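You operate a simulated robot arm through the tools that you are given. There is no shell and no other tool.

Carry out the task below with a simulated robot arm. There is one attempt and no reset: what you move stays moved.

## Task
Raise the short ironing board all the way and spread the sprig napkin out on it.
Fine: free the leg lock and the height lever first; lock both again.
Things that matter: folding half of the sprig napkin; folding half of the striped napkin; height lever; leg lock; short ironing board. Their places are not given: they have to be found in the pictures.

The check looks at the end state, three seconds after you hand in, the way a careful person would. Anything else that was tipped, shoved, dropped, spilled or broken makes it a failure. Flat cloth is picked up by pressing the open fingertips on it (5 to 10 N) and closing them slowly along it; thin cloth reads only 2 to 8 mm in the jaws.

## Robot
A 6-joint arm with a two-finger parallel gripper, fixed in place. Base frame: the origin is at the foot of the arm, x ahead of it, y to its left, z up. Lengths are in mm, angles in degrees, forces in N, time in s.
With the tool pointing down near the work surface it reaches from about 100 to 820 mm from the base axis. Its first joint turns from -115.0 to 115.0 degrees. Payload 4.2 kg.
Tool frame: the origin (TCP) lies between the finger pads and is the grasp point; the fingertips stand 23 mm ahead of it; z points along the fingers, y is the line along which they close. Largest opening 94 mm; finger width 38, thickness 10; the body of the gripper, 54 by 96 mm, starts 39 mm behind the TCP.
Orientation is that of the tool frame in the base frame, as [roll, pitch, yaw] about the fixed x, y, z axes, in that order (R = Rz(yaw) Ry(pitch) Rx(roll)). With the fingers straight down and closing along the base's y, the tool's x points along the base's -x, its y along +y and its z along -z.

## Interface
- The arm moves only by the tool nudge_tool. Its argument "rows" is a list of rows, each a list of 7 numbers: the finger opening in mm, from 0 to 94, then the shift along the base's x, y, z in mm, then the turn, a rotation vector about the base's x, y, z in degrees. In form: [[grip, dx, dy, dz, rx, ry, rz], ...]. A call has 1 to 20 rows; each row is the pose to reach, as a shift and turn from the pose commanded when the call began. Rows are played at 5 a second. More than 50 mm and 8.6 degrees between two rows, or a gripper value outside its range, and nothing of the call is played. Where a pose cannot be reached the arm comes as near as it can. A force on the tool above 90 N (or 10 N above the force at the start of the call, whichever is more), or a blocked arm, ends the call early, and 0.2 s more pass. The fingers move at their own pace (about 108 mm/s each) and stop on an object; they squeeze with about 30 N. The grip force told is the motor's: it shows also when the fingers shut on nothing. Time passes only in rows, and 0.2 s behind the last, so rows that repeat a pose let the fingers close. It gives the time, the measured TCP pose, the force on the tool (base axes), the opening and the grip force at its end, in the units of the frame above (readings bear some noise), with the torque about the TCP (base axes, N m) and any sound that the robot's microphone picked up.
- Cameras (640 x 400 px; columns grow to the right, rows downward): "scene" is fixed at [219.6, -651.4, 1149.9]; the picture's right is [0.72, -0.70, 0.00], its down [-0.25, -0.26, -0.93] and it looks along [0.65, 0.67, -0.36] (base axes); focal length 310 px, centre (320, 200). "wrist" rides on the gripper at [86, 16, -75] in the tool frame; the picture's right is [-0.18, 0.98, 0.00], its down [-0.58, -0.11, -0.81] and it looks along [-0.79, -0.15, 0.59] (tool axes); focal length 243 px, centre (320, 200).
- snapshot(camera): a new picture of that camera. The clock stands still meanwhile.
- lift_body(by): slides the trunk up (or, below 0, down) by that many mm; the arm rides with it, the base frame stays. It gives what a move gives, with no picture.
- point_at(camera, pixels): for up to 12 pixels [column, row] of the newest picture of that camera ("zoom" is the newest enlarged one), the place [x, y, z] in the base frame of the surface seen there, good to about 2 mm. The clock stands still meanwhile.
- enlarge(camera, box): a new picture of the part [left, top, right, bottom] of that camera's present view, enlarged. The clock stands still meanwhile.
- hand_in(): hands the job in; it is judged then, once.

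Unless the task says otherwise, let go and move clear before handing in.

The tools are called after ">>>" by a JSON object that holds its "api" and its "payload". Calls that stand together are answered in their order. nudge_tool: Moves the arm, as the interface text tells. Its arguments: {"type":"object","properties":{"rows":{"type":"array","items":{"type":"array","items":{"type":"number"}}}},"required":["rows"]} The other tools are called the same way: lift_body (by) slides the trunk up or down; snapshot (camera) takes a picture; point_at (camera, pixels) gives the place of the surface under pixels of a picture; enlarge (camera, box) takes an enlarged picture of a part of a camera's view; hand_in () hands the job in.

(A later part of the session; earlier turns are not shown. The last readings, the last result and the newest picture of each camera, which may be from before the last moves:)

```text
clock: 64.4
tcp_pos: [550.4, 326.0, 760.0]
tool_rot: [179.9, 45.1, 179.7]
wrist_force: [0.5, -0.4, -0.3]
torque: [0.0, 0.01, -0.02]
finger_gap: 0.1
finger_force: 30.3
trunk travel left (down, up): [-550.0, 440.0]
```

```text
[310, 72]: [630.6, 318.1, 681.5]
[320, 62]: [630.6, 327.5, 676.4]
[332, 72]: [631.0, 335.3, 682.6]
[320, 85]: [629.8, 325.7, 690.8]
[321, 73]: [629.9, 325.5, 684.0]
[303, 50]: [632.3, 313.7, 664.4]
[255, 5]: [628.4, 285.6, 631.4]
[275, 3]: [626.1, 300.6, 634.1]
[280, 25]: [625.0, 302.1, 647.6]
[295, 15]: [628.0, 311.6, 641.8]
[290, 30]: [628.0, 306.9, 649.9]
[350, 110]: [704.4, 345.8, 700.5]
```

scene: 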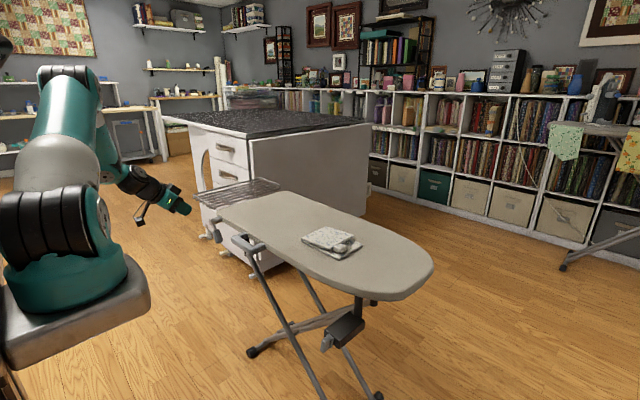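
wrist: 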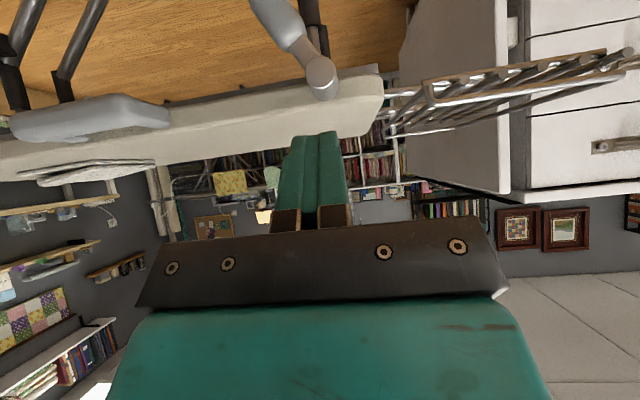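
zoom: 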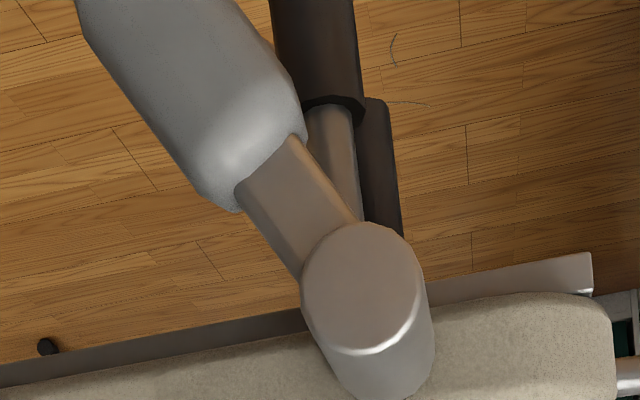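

Pivot centre is (y=326, z=683), lever angle ≈57° down. Check where the leg tubes behind it lie before inserting the fingers.

>>> {"api": "point_at", "payload": {"camera": "zoom", "pixels": [[315, 50], [335, 130], [385, 150], [360, 110], [40, 345], [200, 335], [500, 280]]}}

>>> {"api": "nudge_tool", "payload": {"rows": [[0, 0, 1, -35, 0, 0, 0], [0, 0, 2, -70, 0, 0, 0], [0, 0, 3, -105, 0, 0, 0], [0, 0, 4, -140, 0, 0, 0], [0, 0, 5, -152, 0, 0, 0]]}}

>>> {"api": "snapshot", "payload": {"camera": "wrist"}}

```text
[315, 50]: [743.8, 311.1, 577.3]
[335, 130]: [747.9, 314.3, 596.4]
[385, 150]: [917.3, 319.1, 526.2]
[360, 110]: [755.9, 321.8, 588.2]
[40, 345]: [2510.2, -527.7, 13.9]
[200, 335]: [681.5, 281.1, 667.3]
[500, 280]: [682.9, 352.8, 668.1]
```

```text
clock: 65.6
tcp_pos: [550.4, 330.1, 608.1]
tool_rot: [179.8, 44.9, 179.7]
wrist_force: [0.5, -0.2, -0.2]
torque: [-0.03, 0.02, 0.02]
finger_gap: 0.1
finger_force: 30.2
trunk travel left (down, up): [-550.0, 440.0]
```

```text
taken
```

wrist: 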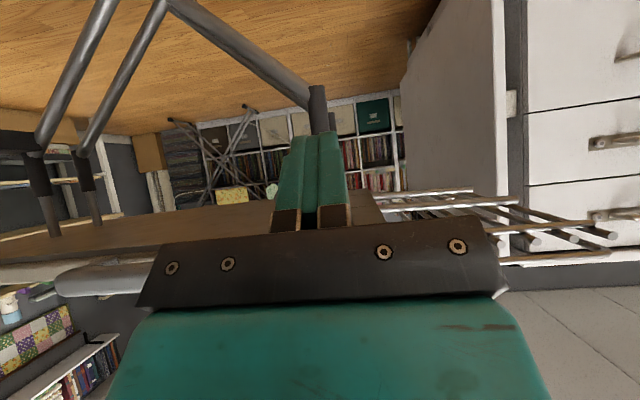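

The leg posts are at x≥744, so insertion to x≈650 is clear. Move forward to x0=620 under the lever's +y side.

>>> {"api": "nudge_tool", "payload": {"rows": [[0, 25, 0, 0, 0, 0, 0], [0, 50, 0, 0, 0, 0, 0], [0, 70, 0, 0, 0, 0, 0]]}}

>>> {"api": "snapshot", "payload": {"camera": "wrist"}}

>>> {"api": "enlarge", "payload": {"camera": "scene", "box": [190, 190, 290, 290]}}

```text
clock: 66.4
tcp_pos: [619.8, 329.2, 608.8]
tool_rot: [179.9, 45.0, 179.8]
wrist_force: [0.0, -0.2, -0.2]
torque: [0.02, 0.01, -0.02]
finger_gap: 0.2
finger_force: 30.3
trunk travel left (down, up): [-550.0, 440.0]
```

```text
taken
```

wrist: 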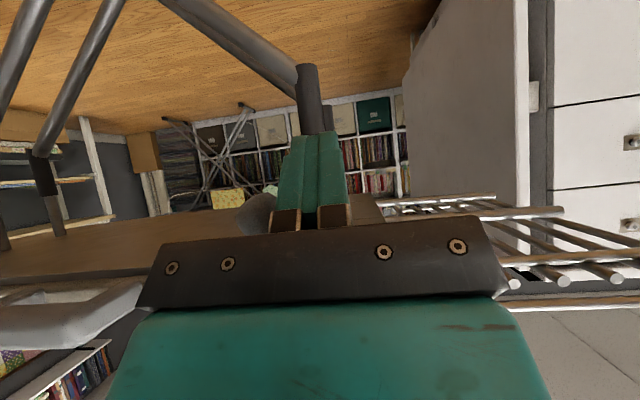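

```text
4.00 times, centred on (240, 240) of scene
```

zoom: 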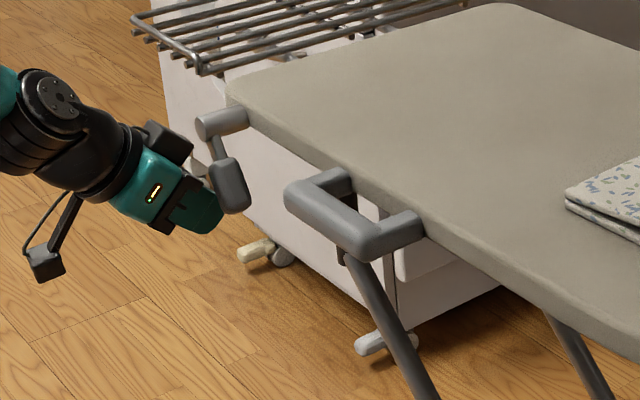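

The fingers are behind (+y side of) the paddle. I'll sweep along the arc to raise the lever to about 10°.

>>> {"api": "nudge_tool", "payload": {"rows": [[0, 0, -8, 4, 0, 0, 0], [0, 0, -17, 9.5, 0, 0, 0], [0, 0, -25, 14.5, 0, 0, 0], [0, 0, -31, 20.5, 0, 0, 0], [0, 0, -37, 27.5, 0, 0, 0], [0, 0, -41, 35, 0, 0, 0]]}}

>>> {"api": "snapshot", "payload": {"camera": "wrist"}}

>>> {"api": "enlarge", "payload": {"camera": "scene", "box": [190, 190, 290, 290]}}

```text
clock: 67.8
tcp_pos: [620.0, 289.8, 643.7]
tool_rot: [179.8, 45.1, 179.7]
wrist_force: [-0.5, 0.9, -1.2]
torque: [0.01, 0.03, -0.02]
finger_gap: 0.1
finger_force: 30.1
trunk travel left (down, up): [-550.0, 440.0]
```

```text
taken
```

wrist: 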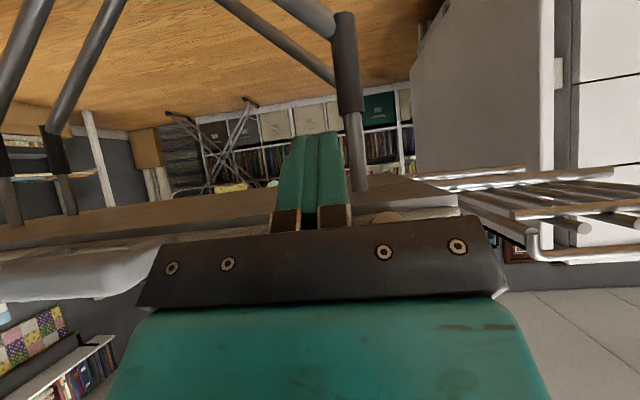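

```text
4.00 times, centred on (240, 240) of scene
```

zoom: 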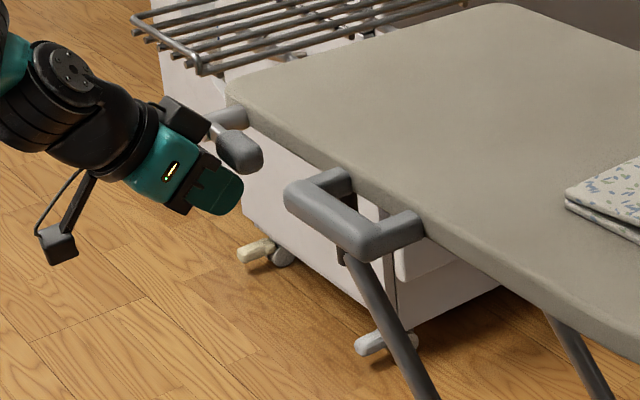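

The lever is coming up nicely. Continue upward in small steps until it resists.

>>> {"api": "nudge_tool", "payload": {"rows": [[0, 0, -2, 3, 0, 0, 0], [0, 0, -4, 6, 0, 0, 0], [0, 0, -4, 9, 0, 0, 0]]}}

>>> {"api": "enlarge", "payload": {"camera": "scene", "box": [190, 190, 290, 290]}}

```text
clock: 68.6
tcp_pos: [618.9, 285.1, 648.8]
tool_rot: [-179.9, 44.7, -180.0]
wrist_force: [-6.9, 1.5, -21.1]
torque: [-0.07, 0.01, 0.04]
finger_gap: 0.3
finger_force: 29.9
trunk travel left (down, up): [-550.0, 440.0]
```

```text
4.00 times, centred on (240, 240) of scene
```

zoom: 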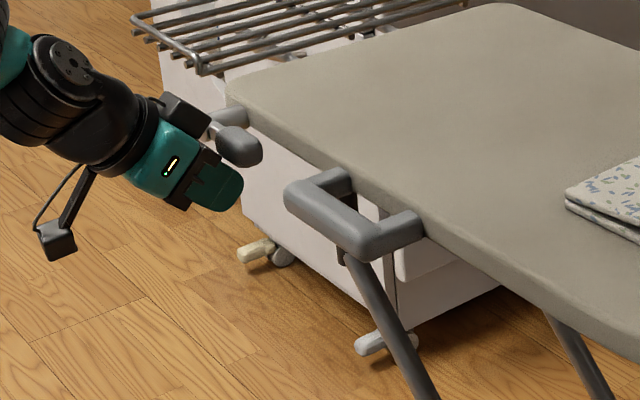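

It resists at −21 N with the lever back in its original attitude: locked. I'll back off downward and out, then verify.

>>> {"api": "nudge_tool", "payload": {"rows": [[0, 0, 0, -10, 0, 0, 0], [0, -20, 5, -25, 0, 0, 0], [0, -50, 5, -25, 0, 0, 0], [0, -80, 5, -10, 0, 0, 0], [0, -90, 0, 30, 0, 0, 0], [0, -90, -20, 70, 0, 0, 0], [0, -70, -20, 110, 0, 0, 0]]}}

>>> {"api": "snapshot", "payload": {"camera": "wrist"}}

>>> {"api": "snapshot", "payload": {"camera": "scene"}}

>>> {"api": "enlarge", "payload": {"camera": "scene", "box": [190, 190, 290, 290]}}

```text
clock: 70.2
tcp_pos: [549.4, 265.5, 762.2]
tool_rot: [180.0, 44.9, 179.8]
wrist_force: [0.0, -0.7, -0.2]
torque: [-0.02, 0.0, 0.01]
finger_gap: 0.0
finger_force: 30.4
trunk travel left (down, up): [-550.0, 440.0]
```

```text
taken
```

wrist: 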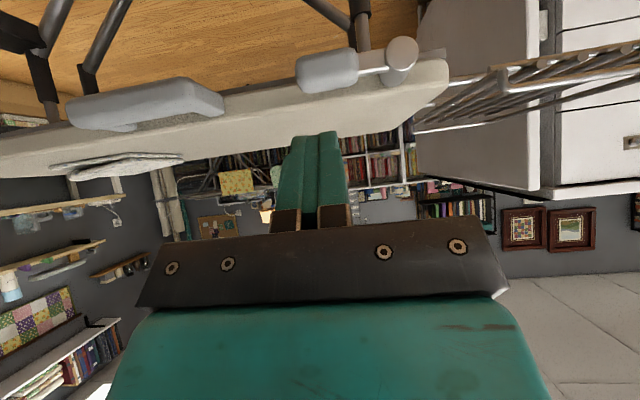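

```text
taken
```

scene: 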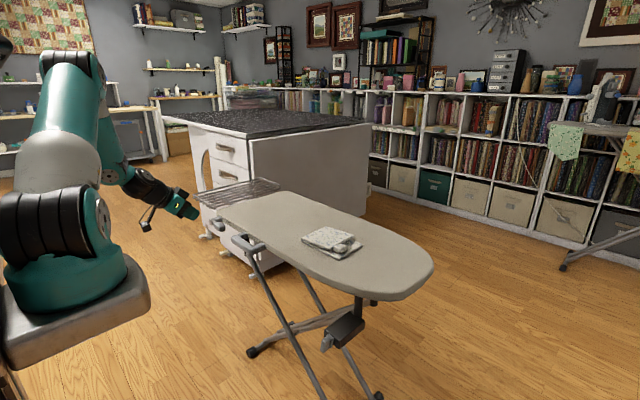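

```text
4.00 times, centred on (240, 240) of scene
```

zoom: 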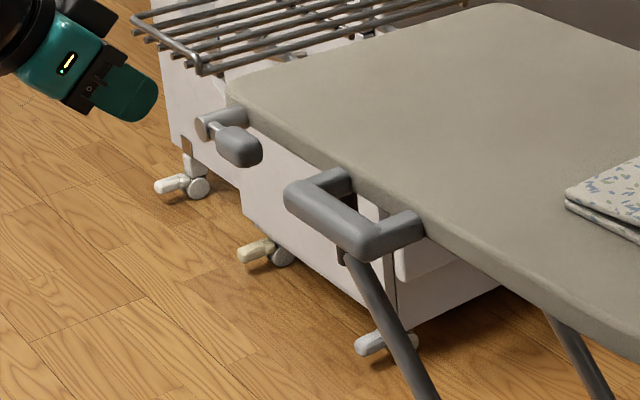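

The lever is parallel to the board again. Verify board height and lever level.

>>> {"api": "point_at", "payload": {"camera": "wrist", "pixels": [[305, 75], [330, 75], [350, 72], [400, 70], [400, 55], [325, 90]]}}

>>> {"api": "point_at", "payload": {"camera": "scene", "pixels": [[300, 225], [380, 280], [350, 270], [270, 215], [400, 260], [345, 322], [327, 340], [330, 335], [325, 347]]}}

>>> {"api": "enlarge", "payload": {"camera": "scene", "box": [280, 285, 400, 360]}}

```text
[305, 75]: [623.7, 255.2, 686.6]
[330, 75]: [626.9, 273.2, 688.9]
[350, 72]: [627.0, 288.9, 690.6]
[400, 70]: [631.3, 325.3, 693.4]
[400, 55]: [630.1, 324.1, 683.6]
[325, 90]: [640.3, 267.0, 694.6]
```

```text
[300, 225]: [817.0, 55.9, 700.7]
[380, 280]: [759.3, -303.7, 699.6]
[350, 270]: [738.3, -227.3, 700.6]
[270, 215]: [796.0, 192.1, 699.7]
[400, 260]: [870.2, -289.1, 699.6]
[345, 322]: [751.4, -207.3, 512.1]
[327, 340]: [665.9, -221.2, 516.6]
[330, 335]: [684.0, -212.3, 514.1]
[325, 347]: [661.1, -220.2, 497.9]
```

```text
5.33 times, centred on (340, 322) of scene
```

zoom: 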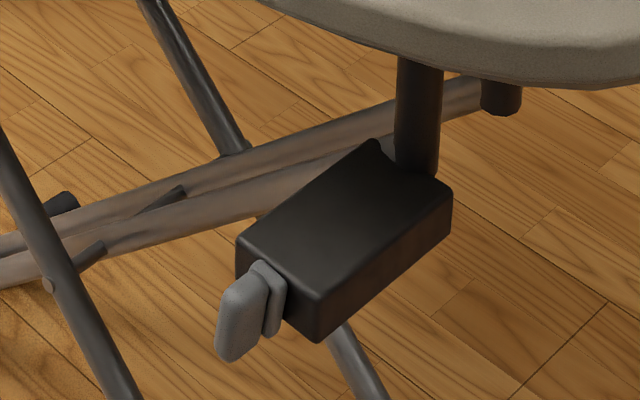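

Board remains at 700 and lever is level. Now to relock the leg knob: traverse to in front of the knob's +y side at 30° tilt.

>>> {"api": "nudge_tool", "payload": {"rows": [[0, -5, -45, 0, 0, 2, 0], [0, -5, -90, 0, 0, 4, 0], [0, -5, -135, 0, 0, 6, 0], [0, -5, -180, 0, 0, 8, 0], [0, -5, -225, 0, 0, 10, 0], [0, -5, -270, 0, 0, 12, 0], [0, -5, -315, 0, 0, 14, 0], [0, -5, -360, -10, 0, 15, 0], [0, -5, -405, -20, 0, 15, 0], [0, 0, -440, -45, 0, 15, 0], [0, 5, -451, -90, 0, 15, 0], [0, 20, -451, -130, 0, 15, 0], [0, 40, -451, -165, 0, 15, 0]]}}

>>> {"api": "snapshot", "payload": {"camera": "wrist"}}

>>> {"api": "enlarge", "payload": {"camera": "wrist", "box": [240, 30, 400, 130]}}

>>> {"api": "snapshot", "payload": {"camera": "scene"}}

```text
clock: 73.0
tcp_pos: [589.7, -187.2, 597.6]
tool_rot: [179.8, 29.9, 179.8]
wrist_force: [0.7, -0.3, -0.7]
torque: [-0.01, 0.0, -0.04]
finger_gap: 0.0
finger_force: 30.3
out of reach, approached as far as the arm can: row 6, 7, 8, 9, 10
trunk travel left (down, up): [-550.0, 440.0]
```

```text
taken
```

wrist: 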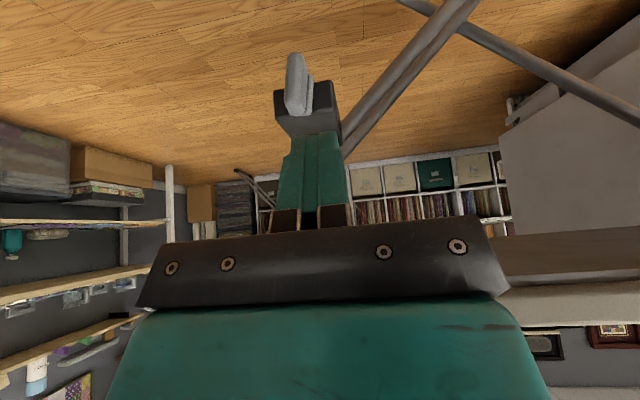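

```text
4.00 times, centred on (320, 80) of wrist
```

zoom: 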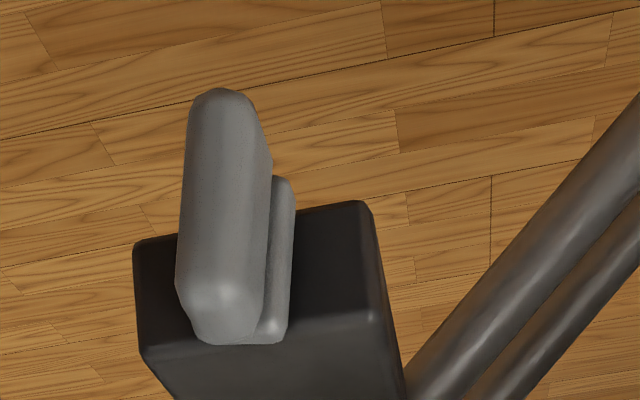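

```text
taken
```

scene: 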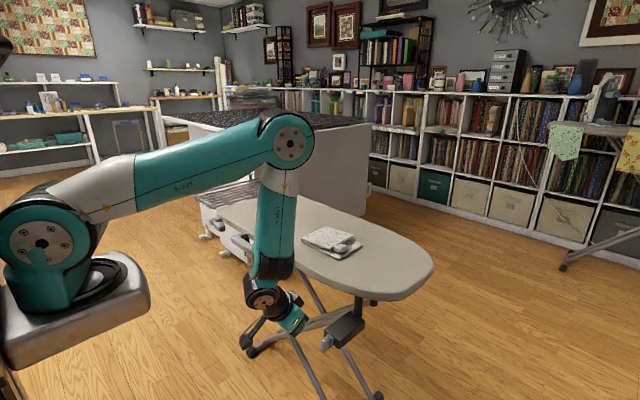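

The knob is near vertical at wrist (297,85). Measure its top end precisely.

>>> {"api": "point_at", "payload": {"camera": "zoom", "pixels": [[225, 110], [200, 200], [240, 200], [215, 295], [250, 310], [225, 330], [265, 250], [285, 200], [275, 330], [240, 260]]}}

```text
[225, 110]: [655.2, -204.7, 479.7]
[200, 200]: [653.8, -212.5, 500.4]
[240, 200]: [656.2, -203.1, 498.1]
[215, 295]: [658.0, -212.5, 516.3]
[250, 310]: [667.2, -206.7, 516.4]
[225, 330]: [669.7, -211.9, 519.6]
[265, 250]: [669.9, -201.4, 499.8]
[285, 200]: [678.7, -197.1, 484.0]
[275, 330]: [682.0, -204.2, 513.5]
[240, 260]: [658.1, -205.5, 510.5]
```

Knob axis ≈(y −208, z 496), top at z≈520. I'll insert the closed fingers beside its +y side and then sweep −y and down along the arc.

>>> {"api": "nudge_tool", "payload": {"rows": [[0, 20, 6, -25, 0, 0, 0], [0, 40, 6, -48, 0, 0, 0], [0, 58, 6, -68, 0, 0, 0]]}}

>>> {"api": "nudge_tool", "payload": {"rows": [[0, 0, -8, 0, 0, 0, 0], [0, 0, -14, 2, 0, 0, 0], [0, 0, -20, 7, 0, 0, 0], [0, 0, -24, 7, 0, 0, 0], [0, 0, -28, 5, 0, 0, 0], [0, 0, -32, 3, 0, 0, 0]]}}

>>> {"api": "enlarge", "payload": {"camera": "scene", "box": [280, 285, 400, 360]}}

>>> {"api": "snapshot", "payload": {"camera": "wrist"}}

```text
clock: 73.8
tcp_pos: [648.3, -178.4, 529.3]
tool_rot: [179.9, 29.9, 179.9]
wrist_force: [0.4, -0.4, -0.4]
torque: [0.03, 0.0, -0.03]
finger_gap: 0.0
finger_force: 30.1
trunk travel left (down, up): [-550.0, 440.0]
```

```text
clock: 75.2
tcp_pos: [647.3, -212.8, 531.4]
tool_rot: [180.0, 30.0, 179.8]
wrist_force: [-0.6, 1.3, 1.6]
torque: [0.02, 0.04, 0.03]
finger_gap: 0.0
finger_force: 30.3
trunk travel left (down, up): [-550.0, 440.0]
```

```text
5.33 times, centred on (340, 322) of scene
```

zoom: 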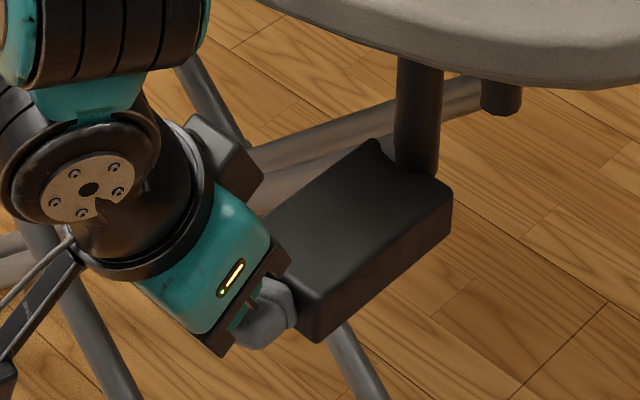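

```text
taken
```

wrist: 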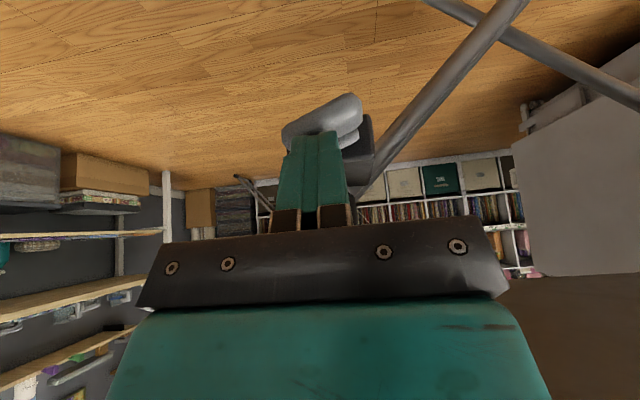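

The knob has turned most of the way back (about 25° left, seen at wrist (322,118)). Continue outward and down to press the −y end level.

>>> {"api": "nudge_tool", "payload": {"rows": [[0, 0, -4, -2, 0, 0, 0], [0, 0, -8, -4, 0, 0, 0], [0, 0, -12, -6, 0, 0, 0], [0, 0, -13, -8, 0, 0, 0], [0, 0, -13, -10, 0, 0, 0]]}}

>>> {"api": "enlarge", "payload": {"camera": "scene", "box": [280, 285, 400, 360]}}

>>> {"api": "enlarge", "payload": {"camera": "wrist", "box": [240, 70, 400, 170]}}

```text
clock: 76.4
tcp_pos: [647.0, -222.1, 527.1]
tool_rot: [179.6, 30.4, 179.7]
wrist_force: [-26.6, 28.7, 81.5]
torque: [0.56, 0.09, 0.33]
finger_gap: 0.2
finger_force: 30.0
trunk travel left (down, up): [-550.0, 440.0]
```

```text
5.33 times, centred on (340, 322) of scene
```

zoom: 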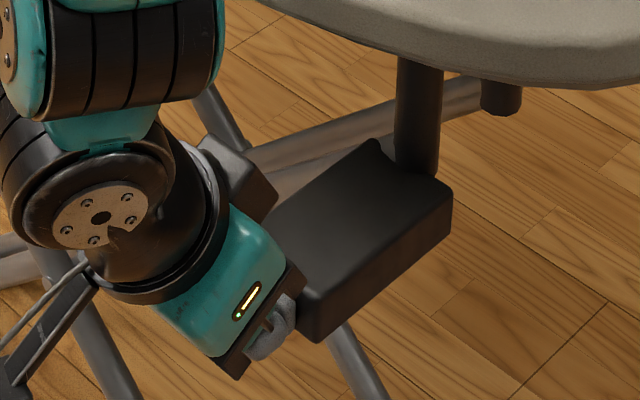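

```text
4.00 times, centred on (320, 120) of wrist
```

zoom: 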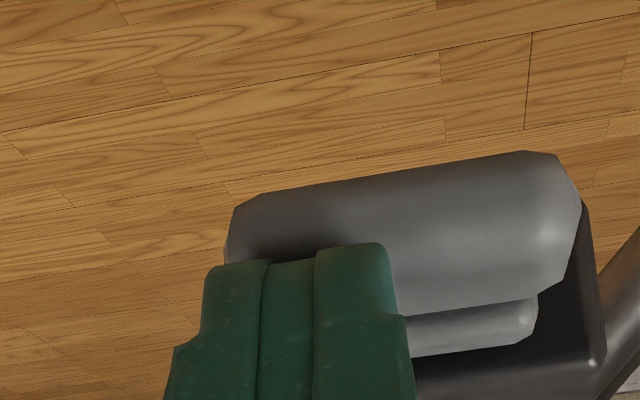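

The knob is level and hard against its stop (81 N). Back off up and out, then inspect.

>>> {"api": "nudge_tool", "payload": {"rows": [[0, 0, 0, 8, 0, 0, 0], [0, -10, 0, 25, 0, 0, 0], [0, -35, 0, 55, 0, 0, 0], [0, -60, 0, 85, 0, 0, 0]]}}

>>> {"api": "snapshot", "payload": {"camera": "wrist"}}

>>> {"api": "enlarge", "payload": {"camera": "wrist", "box": [260, 20, 420, 120]}}

>>> {"api": "snapshot", "payload": {"camera": "scene"}}

>>> {"api": "point_at", "payload": {"camera": "scene", "pixels": [[300, 225], [380, 280], [350, 270], [345, 322]]}}

```text
clock: 77.4
tcp_pos: [587.2, -224.8, 606.4]
tool_rot: [-180.0, 29.9, 179.7]
wrist_force: [-1.2, -0.2, -0.1]
torque: [-0.01, 0.01, 0.0]
finger_gap: 0.0
finger_force: 29.7
trunk travel left (down, up): [-550.0, 440.0]
```

```text
taken
```

wrist: 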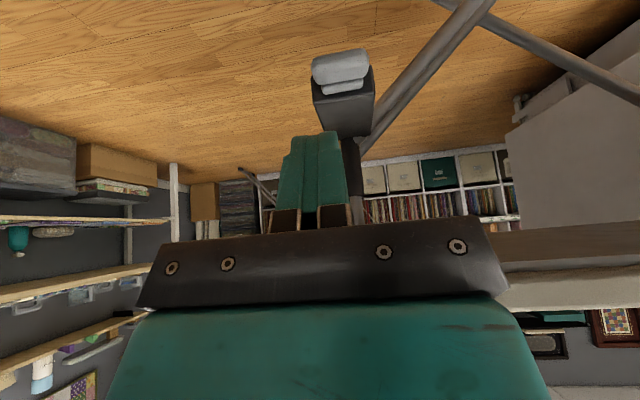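

```text
4.00 times, centred on (340, 70) of wrist
```

zoom: 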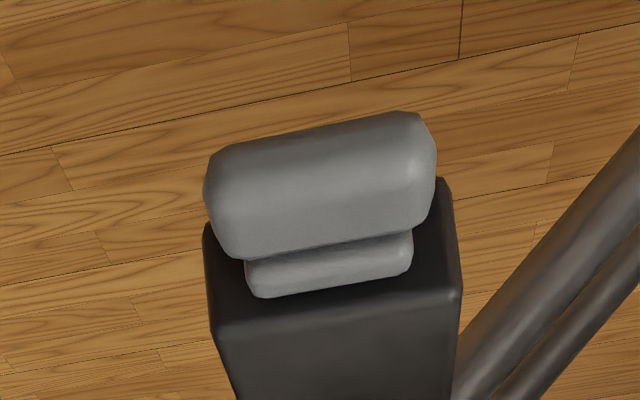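

```text
taken
```

scene: 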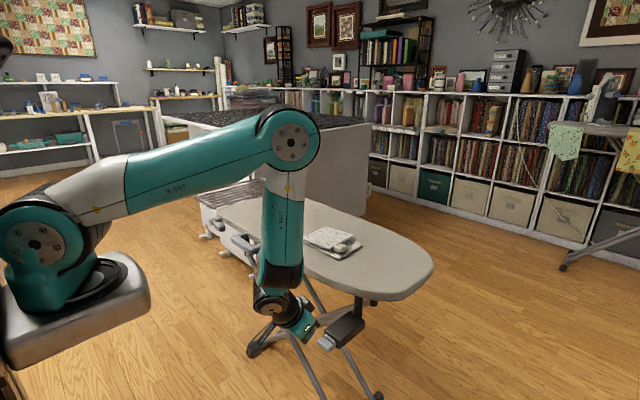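

```text
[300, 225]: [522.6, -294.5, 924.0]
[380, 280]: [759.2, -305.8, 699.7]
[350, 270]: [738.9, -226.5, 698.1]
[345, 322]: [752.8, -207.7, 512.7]
```

Knob locked again, parallel to the box. Now the napkin: rise away from under/near the board edge, make the tool vertical, and look at the napkin from above.

>>> {"api": "nudge_tool", "payload": {"rows": [[0, -40, 0, 20, 0, 0, 0], [0, -60, 0, 60, 0, 0, 0], [0, -60, 0, 105, 0, 0, 0], [30, -60, 0, 150, 0, 0, 0], [60, -50, 5, 195, 0, 5, 0], [94, -40, 10, 230, 0, 10, 0], [94, -20, 20, 260, 0, 15, 0], [94, 0, 30, 280, 0, 20, 0], [94, 20, 40, 290, 0, 25, 0], [94, 40, 60, 295, 0, 30, 0], [94, 60, 80, 295, 0, 30, 0], [94, 80, 100, 295, 0, 30, 0]]}}

>>> {"api": "snapshot", "payload": {"camera": "wrist"}}

>>> {"api": "snapshot", "payload": {"camera": "scene"}}

```text
clock: 80.0
tcp_pos: [667.8, -122.7, 902.3]
tool_rot: [-180.0, -0.1, 179.9]
wrist_force: [0.0, 0.5, -0.1]
torque: [0.02, -0.03, 0.01]
finger_gap: 94.2
finger_force: 0.1
out of reach, approached as far as the arm can: row 3, 4
trunk travel left (down, up): [-550.0, 440.0]
```

```text
taken
```

wrist: 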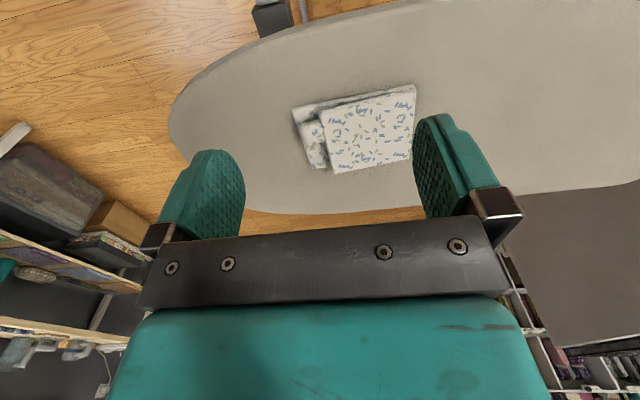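

```text
taken
```

scene: 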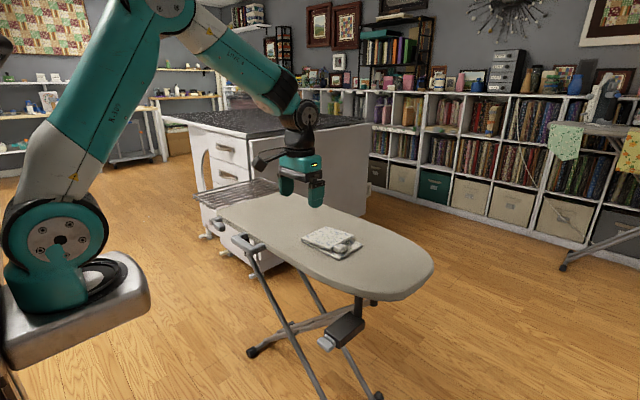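

>>> {"api": "enlarge", "payload": {"camera": "wrist", "box": [270, 70, 430, 180]}}

>>> {"api": "enlarge", "payload": {"camera": "scene", "box": [290, 215, 375, 270]}}

```text
3.64 times, centred on (350, 125) of wrist
```

zoom: 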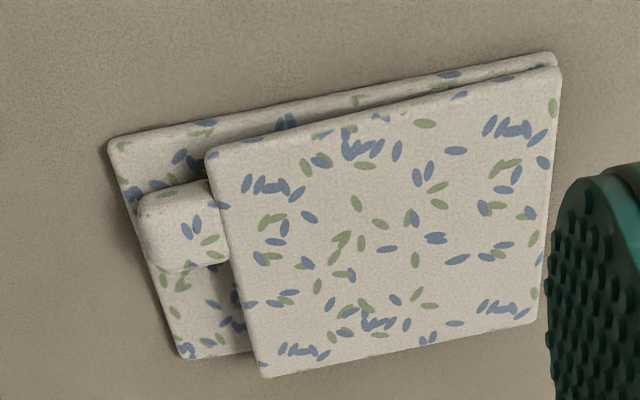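

```text
7.27 times, centred on (332, 242) of scene
```

zoom: 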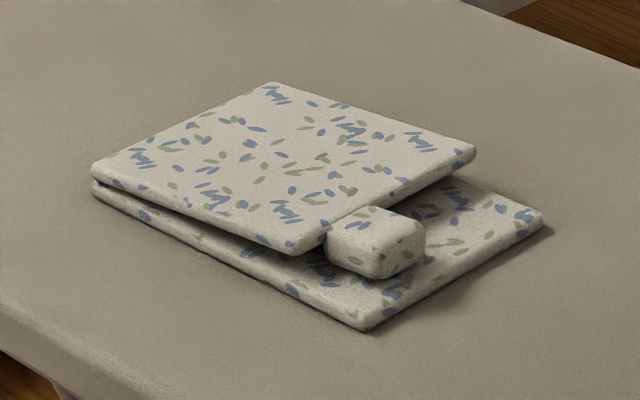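

The folding half has a thick tab at its −y free edge (zoom (185,225)); its hinge is along the +y edge. Measure the key points.

>>> {"api": "point_at", "payload": {"camera": "wrist", "pixels": [[322, 113], [412, 92], [407, 156], [336, 169], [294, 111], [313, 164], [411, 86], [304, 127], [316, 122], [308, 140], [321, 140], [313, 131]]}}

>>> {"api": "point_at", "payload": {"camera": "zoom", "pixels": [[345, 225], [378, 212], [415, 235], [375, 245], [350, 260], [400, 265], [375, 275], [330, 240], [100, 190], [95, 165], [370, 325], [540, 215]]}}

```text
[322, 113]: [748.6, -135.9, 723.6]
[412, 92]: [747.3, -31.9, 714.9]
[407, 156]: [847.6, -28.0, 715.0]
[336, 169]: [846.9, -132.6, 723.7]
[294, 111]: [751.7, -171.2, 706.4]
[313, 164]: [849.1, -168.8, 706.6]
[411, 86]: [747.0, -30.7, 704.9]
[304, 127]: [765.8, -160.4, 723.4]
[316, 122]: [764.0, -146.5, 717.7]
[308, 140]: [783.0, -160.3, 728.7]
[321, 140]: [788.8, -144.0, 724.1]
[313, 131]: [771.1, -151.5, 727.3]
```

```text
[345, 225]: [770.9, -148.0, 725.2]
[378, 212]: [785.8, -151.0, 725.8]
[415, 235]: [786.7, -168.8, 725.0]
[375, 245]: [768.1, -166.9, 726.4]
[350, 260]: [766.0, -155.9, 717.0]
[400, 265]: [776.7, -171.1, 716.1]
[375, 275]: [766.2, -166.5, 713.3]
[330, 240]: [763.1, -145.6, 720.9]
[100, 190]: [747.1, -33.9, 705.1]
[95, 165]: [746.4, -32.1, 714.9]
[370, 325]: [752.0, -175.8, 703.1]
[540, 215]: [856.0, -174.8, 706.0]
```

Tab: x 763–790, y −171..−144, z 710–728; hinge near y≈−30, z≈706. I'll yaw the tool so the fingers close along x and position above the tab.

>>> {"api": "nudge_tool", "payload": {"rows": [[94, 10, -3, -5, 0, 0, -8], [94, 20, -6, -10, 0, 0, -16], [94, 30, -9, -15, 0, 0, -24], [90, 40, -12, -20, 0, 0, -32], [85, 50, -15, -25, 0, 0, -40], [80, 60, -18, -30, 0, 0, -48], [75, 70, -21, -40, 0, 0, -56], [70, 80, -24, -50, 0, 0, -64], [65, 90, -27, -60, 0, 0, -72], [60, 100, -31, -80, 0, 0, -80], [60, 108.5, -35.5, -100, 0, 0, -87.6]]}}

>>> {"api": "snapshot", "payload": {"camera": "wrist"}}

>>> {"api": "snapshot", "payload": {"camera": "scene"}}

```text
clock: 82.4
tcp_pos: [777.1, -160.6, 802.6]
tool_rot: [-179.9, 0.0, 92.1]
wrist_force: [-0.5, -0.3, -0.3]
torque: [0.02, -0.03, 0.04]
finger_gap: 60.1
finger_force: 0.2
trunk travel left (down, up): [-550.0, 440.0]
```

```text
taken
```

wrist: 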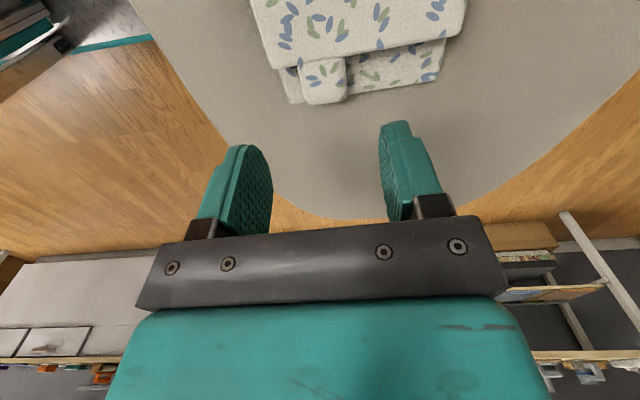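

```text
taken
```

scene: 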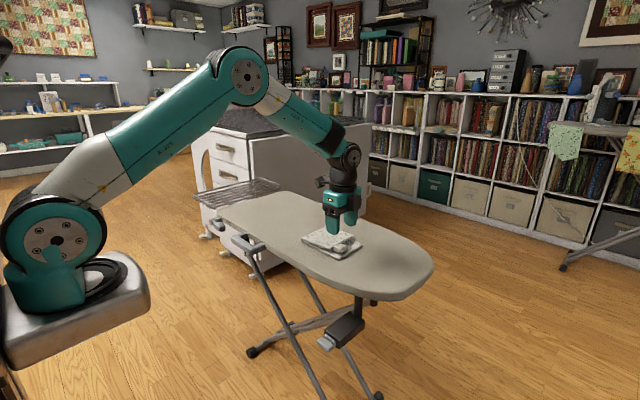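

Above the tab, which appears at wrist (323,82). Re-measure the tab from this closer view.

>>> {"api": "enlarge", "payload": {"camera": "wrist", "box": [260, 20, 420, 120]}}

>>> {"api": "point_at", "payload": {"camera": "wrist", "pixels": [[302, 80], [345, 80], [323, 62], [323, 95], [305, 100], [344, 94], [323, 80], [302, 65], [345, 62], [290, 85], [436, 70]]}}

```text
4.00 times, centred on (340, 70) of wrist
```

zoom: 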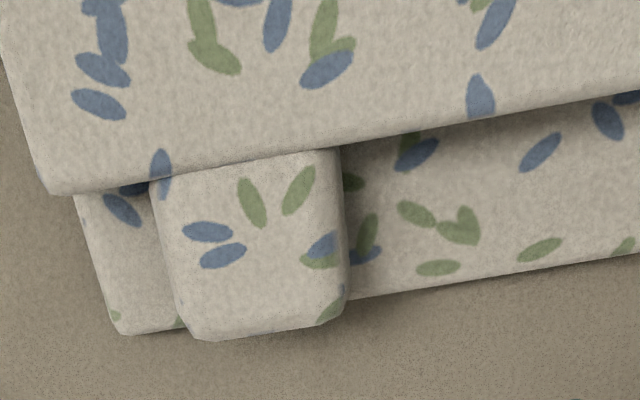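

```text
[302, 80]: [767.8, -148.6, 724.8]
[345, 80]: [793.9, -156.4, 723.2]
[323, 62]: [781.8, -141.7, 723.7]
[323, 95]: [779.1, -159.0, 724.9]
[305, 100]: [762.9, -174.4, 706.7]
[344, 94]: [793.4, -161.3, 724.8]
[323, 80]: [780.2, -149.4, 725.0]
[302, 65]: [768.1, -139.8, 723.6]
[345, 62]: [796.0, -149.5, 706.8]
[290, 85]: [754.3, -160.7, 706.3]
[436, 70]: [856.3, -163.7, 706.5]
```

Tab centre refined to (780,−156), top z=725. Descend to TCP z≈735 (tips at ≈712, just above the lower half).

>>> {"api": "nudge_tool", "payload": {"rows": [[60, 2, 1, -25, 0, 0, 0], [60, 3, 2, -45, 0, 0, 0], [54, 3, 2, -58, 0, 0, 0], [50, 3, 2, -67, 0, 0, 0], [50, 3, 2, -67, 0, 0, 0]]}}

>>> {"api": "snapshot", "payload": {"camera": "wrist"}}

>>> {"api": "enlarge", "payload": {"camera": "scene", "box": [290, 205, 375, 270]}}

```text
clock: 83.6
tcp_pos: [778.6, -158.9, 741.3]
tool_rot: [179.5, 0.1, 92.2]
wrist_force: [-13.5, -3.9, 59.8]
torque: [0.9, 1.77, 0.45]
finger_gap: 53.7
finger_force: 4.7
trunk travel left (down, up): [-550.0, 440.0]
```

```text
taken
```

wrist: 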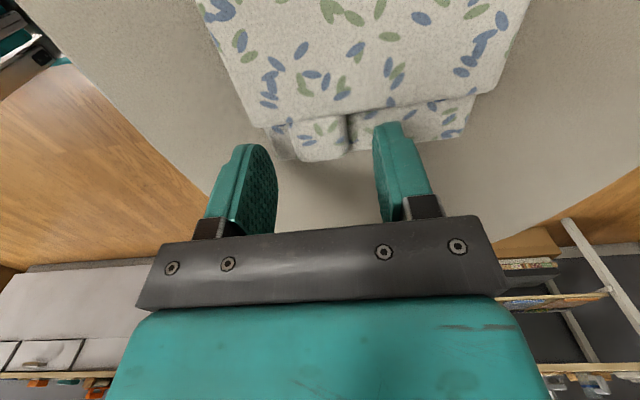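

```text
6.15 times, centred on (332, 238) of scene
```

zoom: 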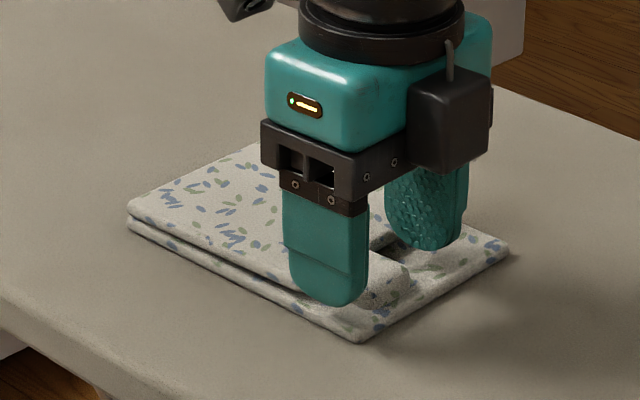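

Contact: 60 N up, torque says at about (749,−144), i.e. the near finger's edge is on the top half's rim. Lift off and re-check.

>>> {"api": "nudge_tool", "payload": {"rows": [[54, 0, 0, 8, 0, 0, 0], [60, 0, 0, 30, 0, 0, 0], [60, 0, 0, 67, 0, 0, 0]]}}

>>> {"api": "snapshot", "payload": {"camera": "wrist"}}

>>> {"api": "enlarge", "payload": {"camera": "wrist", "box": [240, 0, 480, 150]}}

>>> {"api": "point_at", "payload": {"camera": "wrist", "pixels": [[302, 80], [345, 80], [323, 95], [323, 80], [277, 62], [463, 30], [290, 95], [436, 75], [400, 10], [280, 30], [440, 10]]}}

```text
clock: 84.4
tcp_pos: [779.5, -157.5, 799.7]
tool_rot: [-179.8, 0.0, 92.3]
wrist_force: [0.2, 0.0, 0.3]
torque: [0.01, 0.0, 0.02]
finger_gap: 59.9
finger_force: 0.2
trunk travel left (down, up): [-550.0, 440.0]
```

```text
taken
```

wrist: 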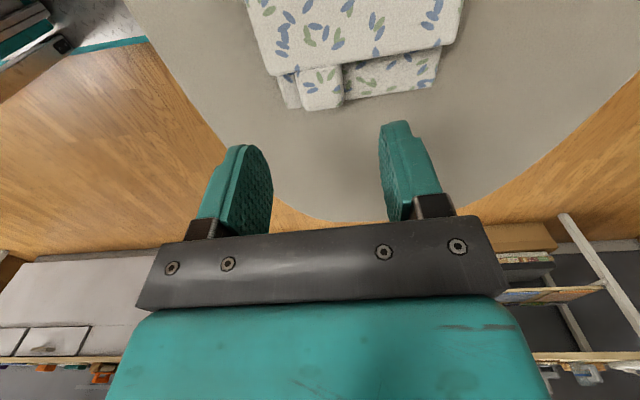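

```text
2.67 times, centred on (360, 75) of wrist
```

zoom: 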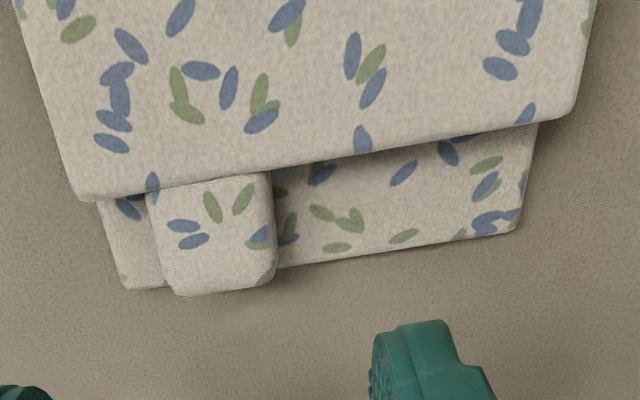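

```text
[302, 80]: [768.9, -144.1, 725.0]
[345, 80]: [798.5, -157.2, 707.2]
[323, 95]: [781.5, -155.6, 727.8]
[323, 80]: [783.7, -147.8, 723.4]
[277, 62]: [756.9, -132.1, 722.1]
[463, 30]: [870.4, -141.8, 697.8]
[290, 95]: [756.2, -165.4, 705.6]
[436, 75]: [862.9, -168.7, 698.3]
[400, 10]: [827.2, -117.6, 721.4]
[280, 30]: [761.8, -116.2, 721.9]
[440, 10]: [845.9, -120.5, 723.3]
```

Napkin unmoved. Get the slab's free edge and tab end precisely.

>>> {"api": "point_at", "payload": {"camera": "wrist", "pixels": [[318, 64], [318, 70], [280, 74], [290, 70], [360, 60], [380, 57], [322, 100], [322, 104], [300, 95], [342, 90], [341, 72], [298, 78]]}}

```text
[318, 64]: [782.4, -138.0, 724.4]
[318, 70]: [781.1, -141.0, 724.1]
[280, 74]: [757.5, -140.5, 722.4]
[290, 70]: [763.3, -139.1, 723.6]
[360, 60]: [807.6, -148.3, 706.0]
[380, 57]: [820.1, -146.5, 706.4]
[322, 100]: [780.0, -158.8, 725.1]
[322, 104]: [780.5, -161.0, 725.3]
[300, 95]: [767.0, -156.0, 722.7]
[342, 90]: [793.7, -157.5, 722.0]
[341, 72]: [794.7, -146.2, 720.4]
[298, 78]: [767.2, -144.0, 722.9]
```

The half's rim is at y≈−141, so I'll shift to y≈−165 (fingers −184..−146), with the tab at −167..−141 still covered. Descend again with smaller opening.

>>> {"api": "nudge_tool", "payload": {"rows": [[50, 0, -7, -30, 0, 0, 0], [46, 0, -7, -50, 0, 0, 0], [46, 0, -7, -58, 0, 0, 0], [46, 0, -7, -64, 0, 0, 0], [46, 0, -7, -67, 0, 0, 0]]}}

>>> {"api": "snapshot", "payload": {"camera": "wrist"}}

>>> {"api": "enlarge", "payload": {"camera": "scene", "box": [290, 205, 375, 270]}}

```text
clock: 85.6
tcp_pos: [779.0, -164.1, 733.8]
tool_rot: [-180.0, 0.0, 92.1]
wrist_force: [0.4, 0.1, 0.2]
torque: [-0.01, 0.02, 0.0]
finger_gap: 45.9
finger_force: 0.1
trunk travel left (down, up): [-550.0, 440.0]
```

```text
taken
```

wrist: 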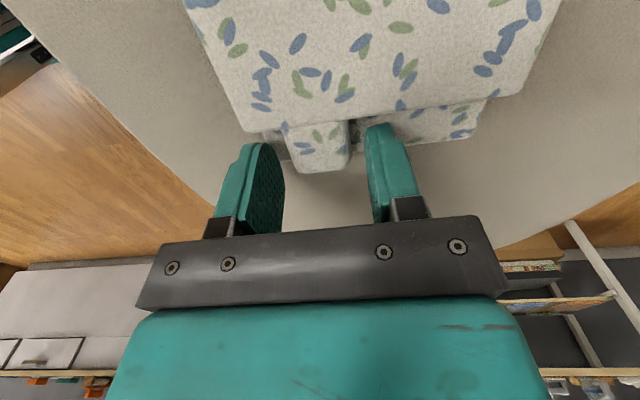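

```text
6.15 times, centred on (332, 238) of scene
```

zoom: 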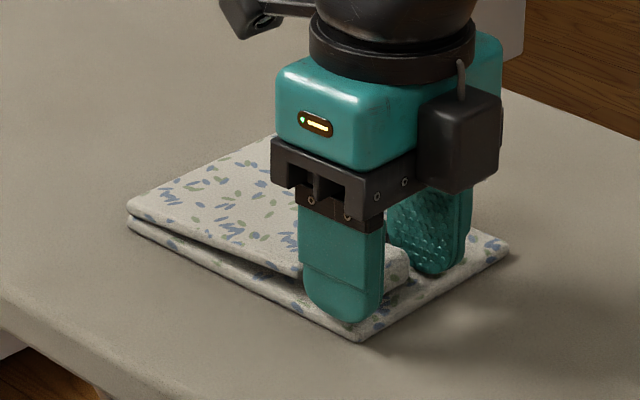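

No contact force and the fingers straddle the tab. Close on it slowly.

>>> {"api": "nudge_tool", "payload": {"rows": [[40, 1, 0, 0, 0, 0, 0], [34, 1, 0, 0, 0, 0, 0], [30, 1, 0, 0, 0, 0, 0], [26, 1, 0, 0, 0, 0, 0], [22, 1, 0, 0, 0, 0, 0], [22, 1, 0, 0, 0, 0, 0]]}}

```text
clock: 87.0
tcp_pos: [780.2, -165.0, 734.7]
tool_rot: [-179.9, -0.1, 92.2]
wrist_force: [0.2, 0.0, 0.0]
torque: [-0.02, -0.01, -0.09]
finger_gap: 29.0
finger_force: 30.4
trunk travel left (down, up): [-550.0, 440.0]
```

Gripped the tab at 29 mm with no side load. Start the arc about the hinge to 120° (slab ~55° up), then check.

>>> {"api": "nudge_tool", "payload": {"rows": [[22, 0, 1, 10, 0, 0, 0], [22, 0, 4, 21.7, 0, 0, 0], [22, -0.4, 9, 37, 0, 0, 0], [22, -0.6, 16.4, 52.3, 0, 0, 0], [22, -1, 26, 66, 0, 0, 0], [22, -1.4, 36.6, 78.4, 0, 0, 0]]}}

>>> {"api": "snapshot", "payload": {"camera": "wrist"}}

>>> {"api": "enlarge", "payload": {"camera": "scene", "box": [270, 165, 390, 270]}}

```text
clock: 88.4
tcp_pos: [777.6, -128.3, 813.4]
tool_rot: [-179.9, 0.0, 92.2]
wrist_force: [-0.9, 1.0, 0.1]
torque: [-0.02, -0.03, 0.04]
finger_gap: 28.8
finger_force: 30.5
trunk travel left (down, up): [-550.0, 440.0]
```

```text
taken
```

wrist: 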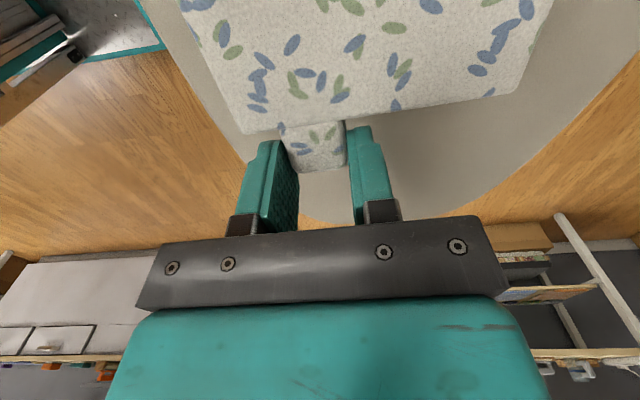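

```text
3.81 times, centred on (330, 218) of scene
```

zoom: 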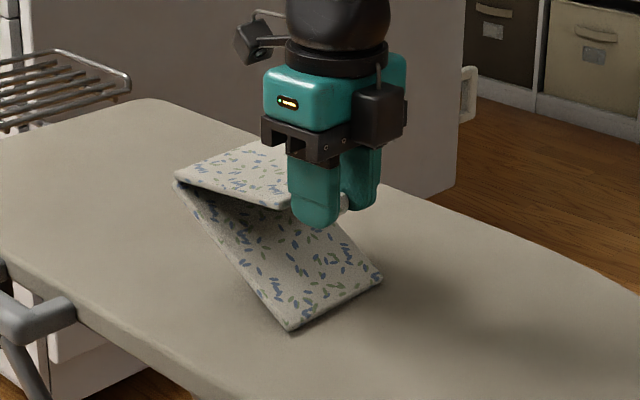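

The grip held the upper half rigidly level, so the lower half was lifted by the hinge instead. I'll reverse the arc to set it back down, release, and re-grip with a pre-tilted tool so I can rotate the half with the tool.

>>> {"api": "nudge_tool", "payload": {"rows": [[22, 0.4, -10.6, -12.4, 0, 0, 0], [22, 0.8, -20.2, -26.1, 0, 0, 0], [22, 1, -27.6, -41.4, 0, 0, 0], [22, 1.4, -32.6, -56.7, 0, 0, 0], [22, 1.4, -35.6, -68.4, 0, 0, 0], [22, 1.4, -36.6, -76, 0, 0, 0], [22, 1.4, -36.6, -78, 0, 0, 0]]}}

>>> {"api": "snapshot", "payload": {"camera": "wrist"}}

>>> {"api": "enlarge", "payload": {"camera": "scene", "box": [270, 185, 390, 270]}}

```text
clock: 90.0
tcp_pos: [781.4, -165.4, 735.3]
tool_rot: [180.0, 0.0, 92.2]
wrist_force: [-1.2, -0.3, 5.1]
torque: [-0.11, 0.03, 0.08]
finger_gap: 28.9
finger_force: 29.5
trunk travel left (down, up): [-550.0, 440.0]
```

```text
taken
```

wrist: 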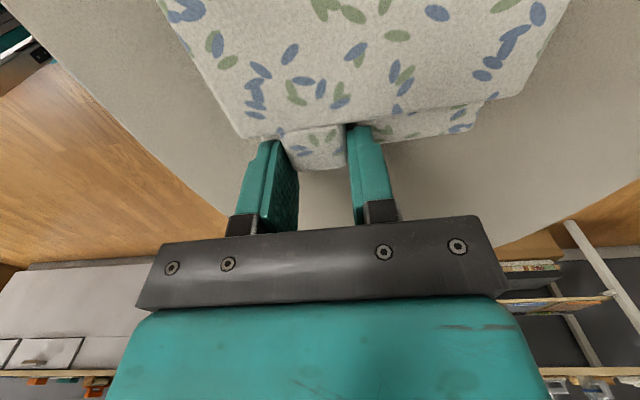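

```text
4.71 times, centred on (330, 228) of scene
```

zoom: 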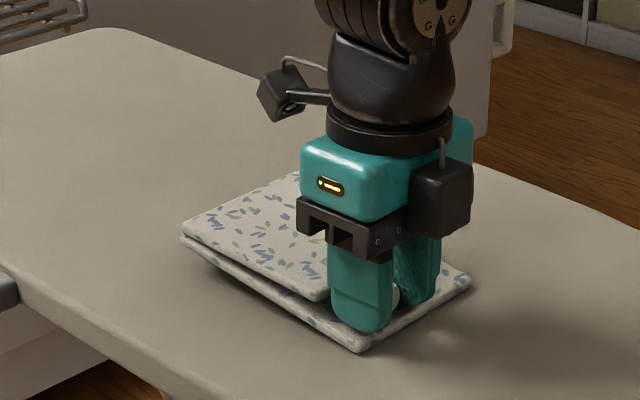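

It's back down (fz +5 N, resting). Open, rise, and test the pre-tilt (+40° about x, tool pointing toward +y/down) higher up for reachability.

>>> {"api": "nudge_tool", "payload": {"rows": [[30, 0, 0, 0, 0, 0, 0], [40, 0, 0, 0, 0, 0, 0], [46, 0, 0, 0, 0, 0, 0], [46, 0, 0, 20, 0, 0, 0], [46, 0, 0, 50, 0, 0, 0], [46, 0, 0, 80, 0, 0, 0]]}}

>>> {"api": "nudge_tool", "payload": {"rows": [[46, 0, -5, 0, 8, 0, 0], [46, 0, -10, 0, 16, 0, 0], [46, 0, -15, 0, 24, 0, 0], [46, 0, -20, 0, 32, 0, 0], [46, 0, -25, 0, 40, 0, 0]]}}

>>> {"api": "snapshot", "payload": {"camera": "wrist"}}

>>> {"api": "snapshot", "payload": {"camera": "scene"}}

>>> {"api": "enlarge", "payload": {"camera": "scene", "box": [290, 185, 390, 270]}}

```text
clock: 91.4
tcp_pos: [780.2, -165.5, 814.7]
tool_rot: [-179.9, 0.0, 92.2]
wrist_force: [0.0, 0.1, -0.5]
torque: [0.04, 0.01, 0.03]
finger_gap: 46.1
finger_force: 0.0
trunk travel left (down, up): [-550.0, 440.0]
```

```text
clock: 92.6
tcp_pos: [779.9, -189.1, 815.3]
tool_rot: [177.9, -39.9, 92.9]
wrist_force: [-0.3, 1.0, 1.6]
torque: [-0.05, 0.0, -0.06]
finger_gap: 46.1
finger_force: 0.1
trunk travel left (down, up): [-550.0, 440.0]
```

```text
taken
```

wrist: 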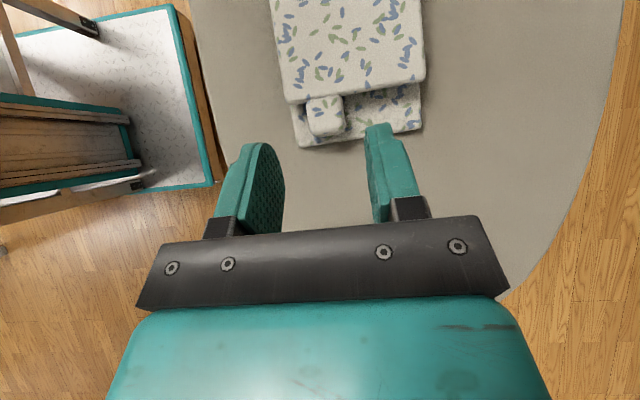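

```text
taken
```

scene: 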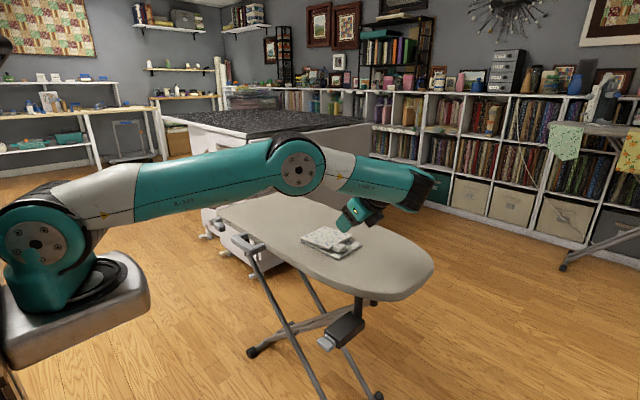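

```text
4.71 times, centred on (340, 228) of scene
```

zoom: 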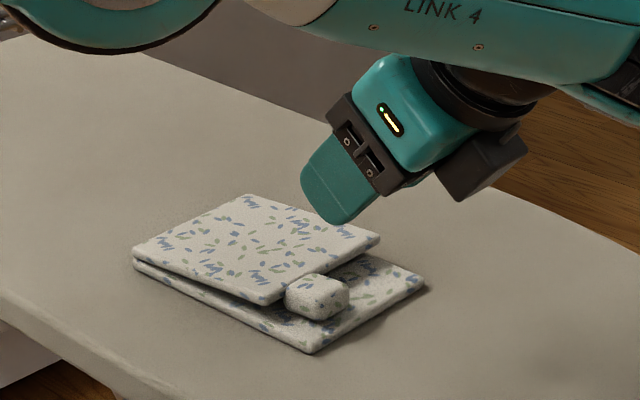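

The +40° tilt is reachable; the napkin is back in place. Re-measure tab and rim from this view.

>>> {"api": "enlarge", "payload": {"camera": "wrist", "box": [260, 60, 440, 160]}}

>>> {"api": "point_at", "payload": {"camera": "wrist", "pixels": [[308, 110], [342, 105], [325, 97], [325, 115], [325, 132], [312, 135], [344, 130], [290, 101], [420, 80], [300, 143], [420, 128], [285, 5]]}}

```text
3.56 times, centred on (350, 110) of wrist
```

zoom: 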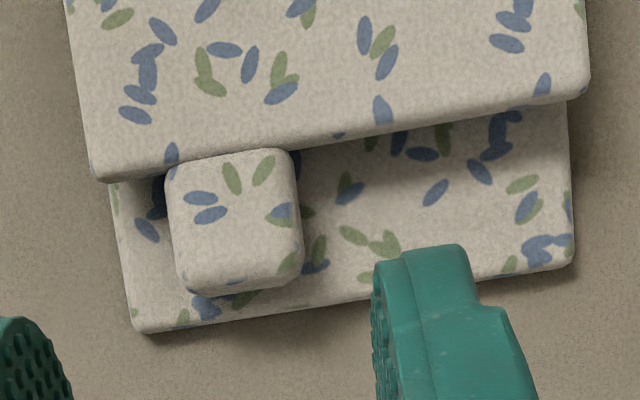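

```text
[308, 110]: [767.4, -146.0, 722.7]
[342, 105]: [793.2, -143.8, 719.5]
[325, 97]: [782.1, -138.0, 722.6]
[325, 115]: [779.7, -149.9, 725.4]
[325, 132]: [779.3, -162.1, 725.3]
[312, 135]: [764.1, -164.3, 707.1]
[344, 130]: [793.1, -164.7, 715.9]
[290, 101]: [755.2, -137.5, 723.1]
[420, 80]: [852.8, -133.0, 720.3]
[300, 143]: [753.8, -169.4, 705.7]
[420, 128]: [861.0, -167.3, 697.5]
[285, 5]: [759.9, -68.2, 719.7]
```

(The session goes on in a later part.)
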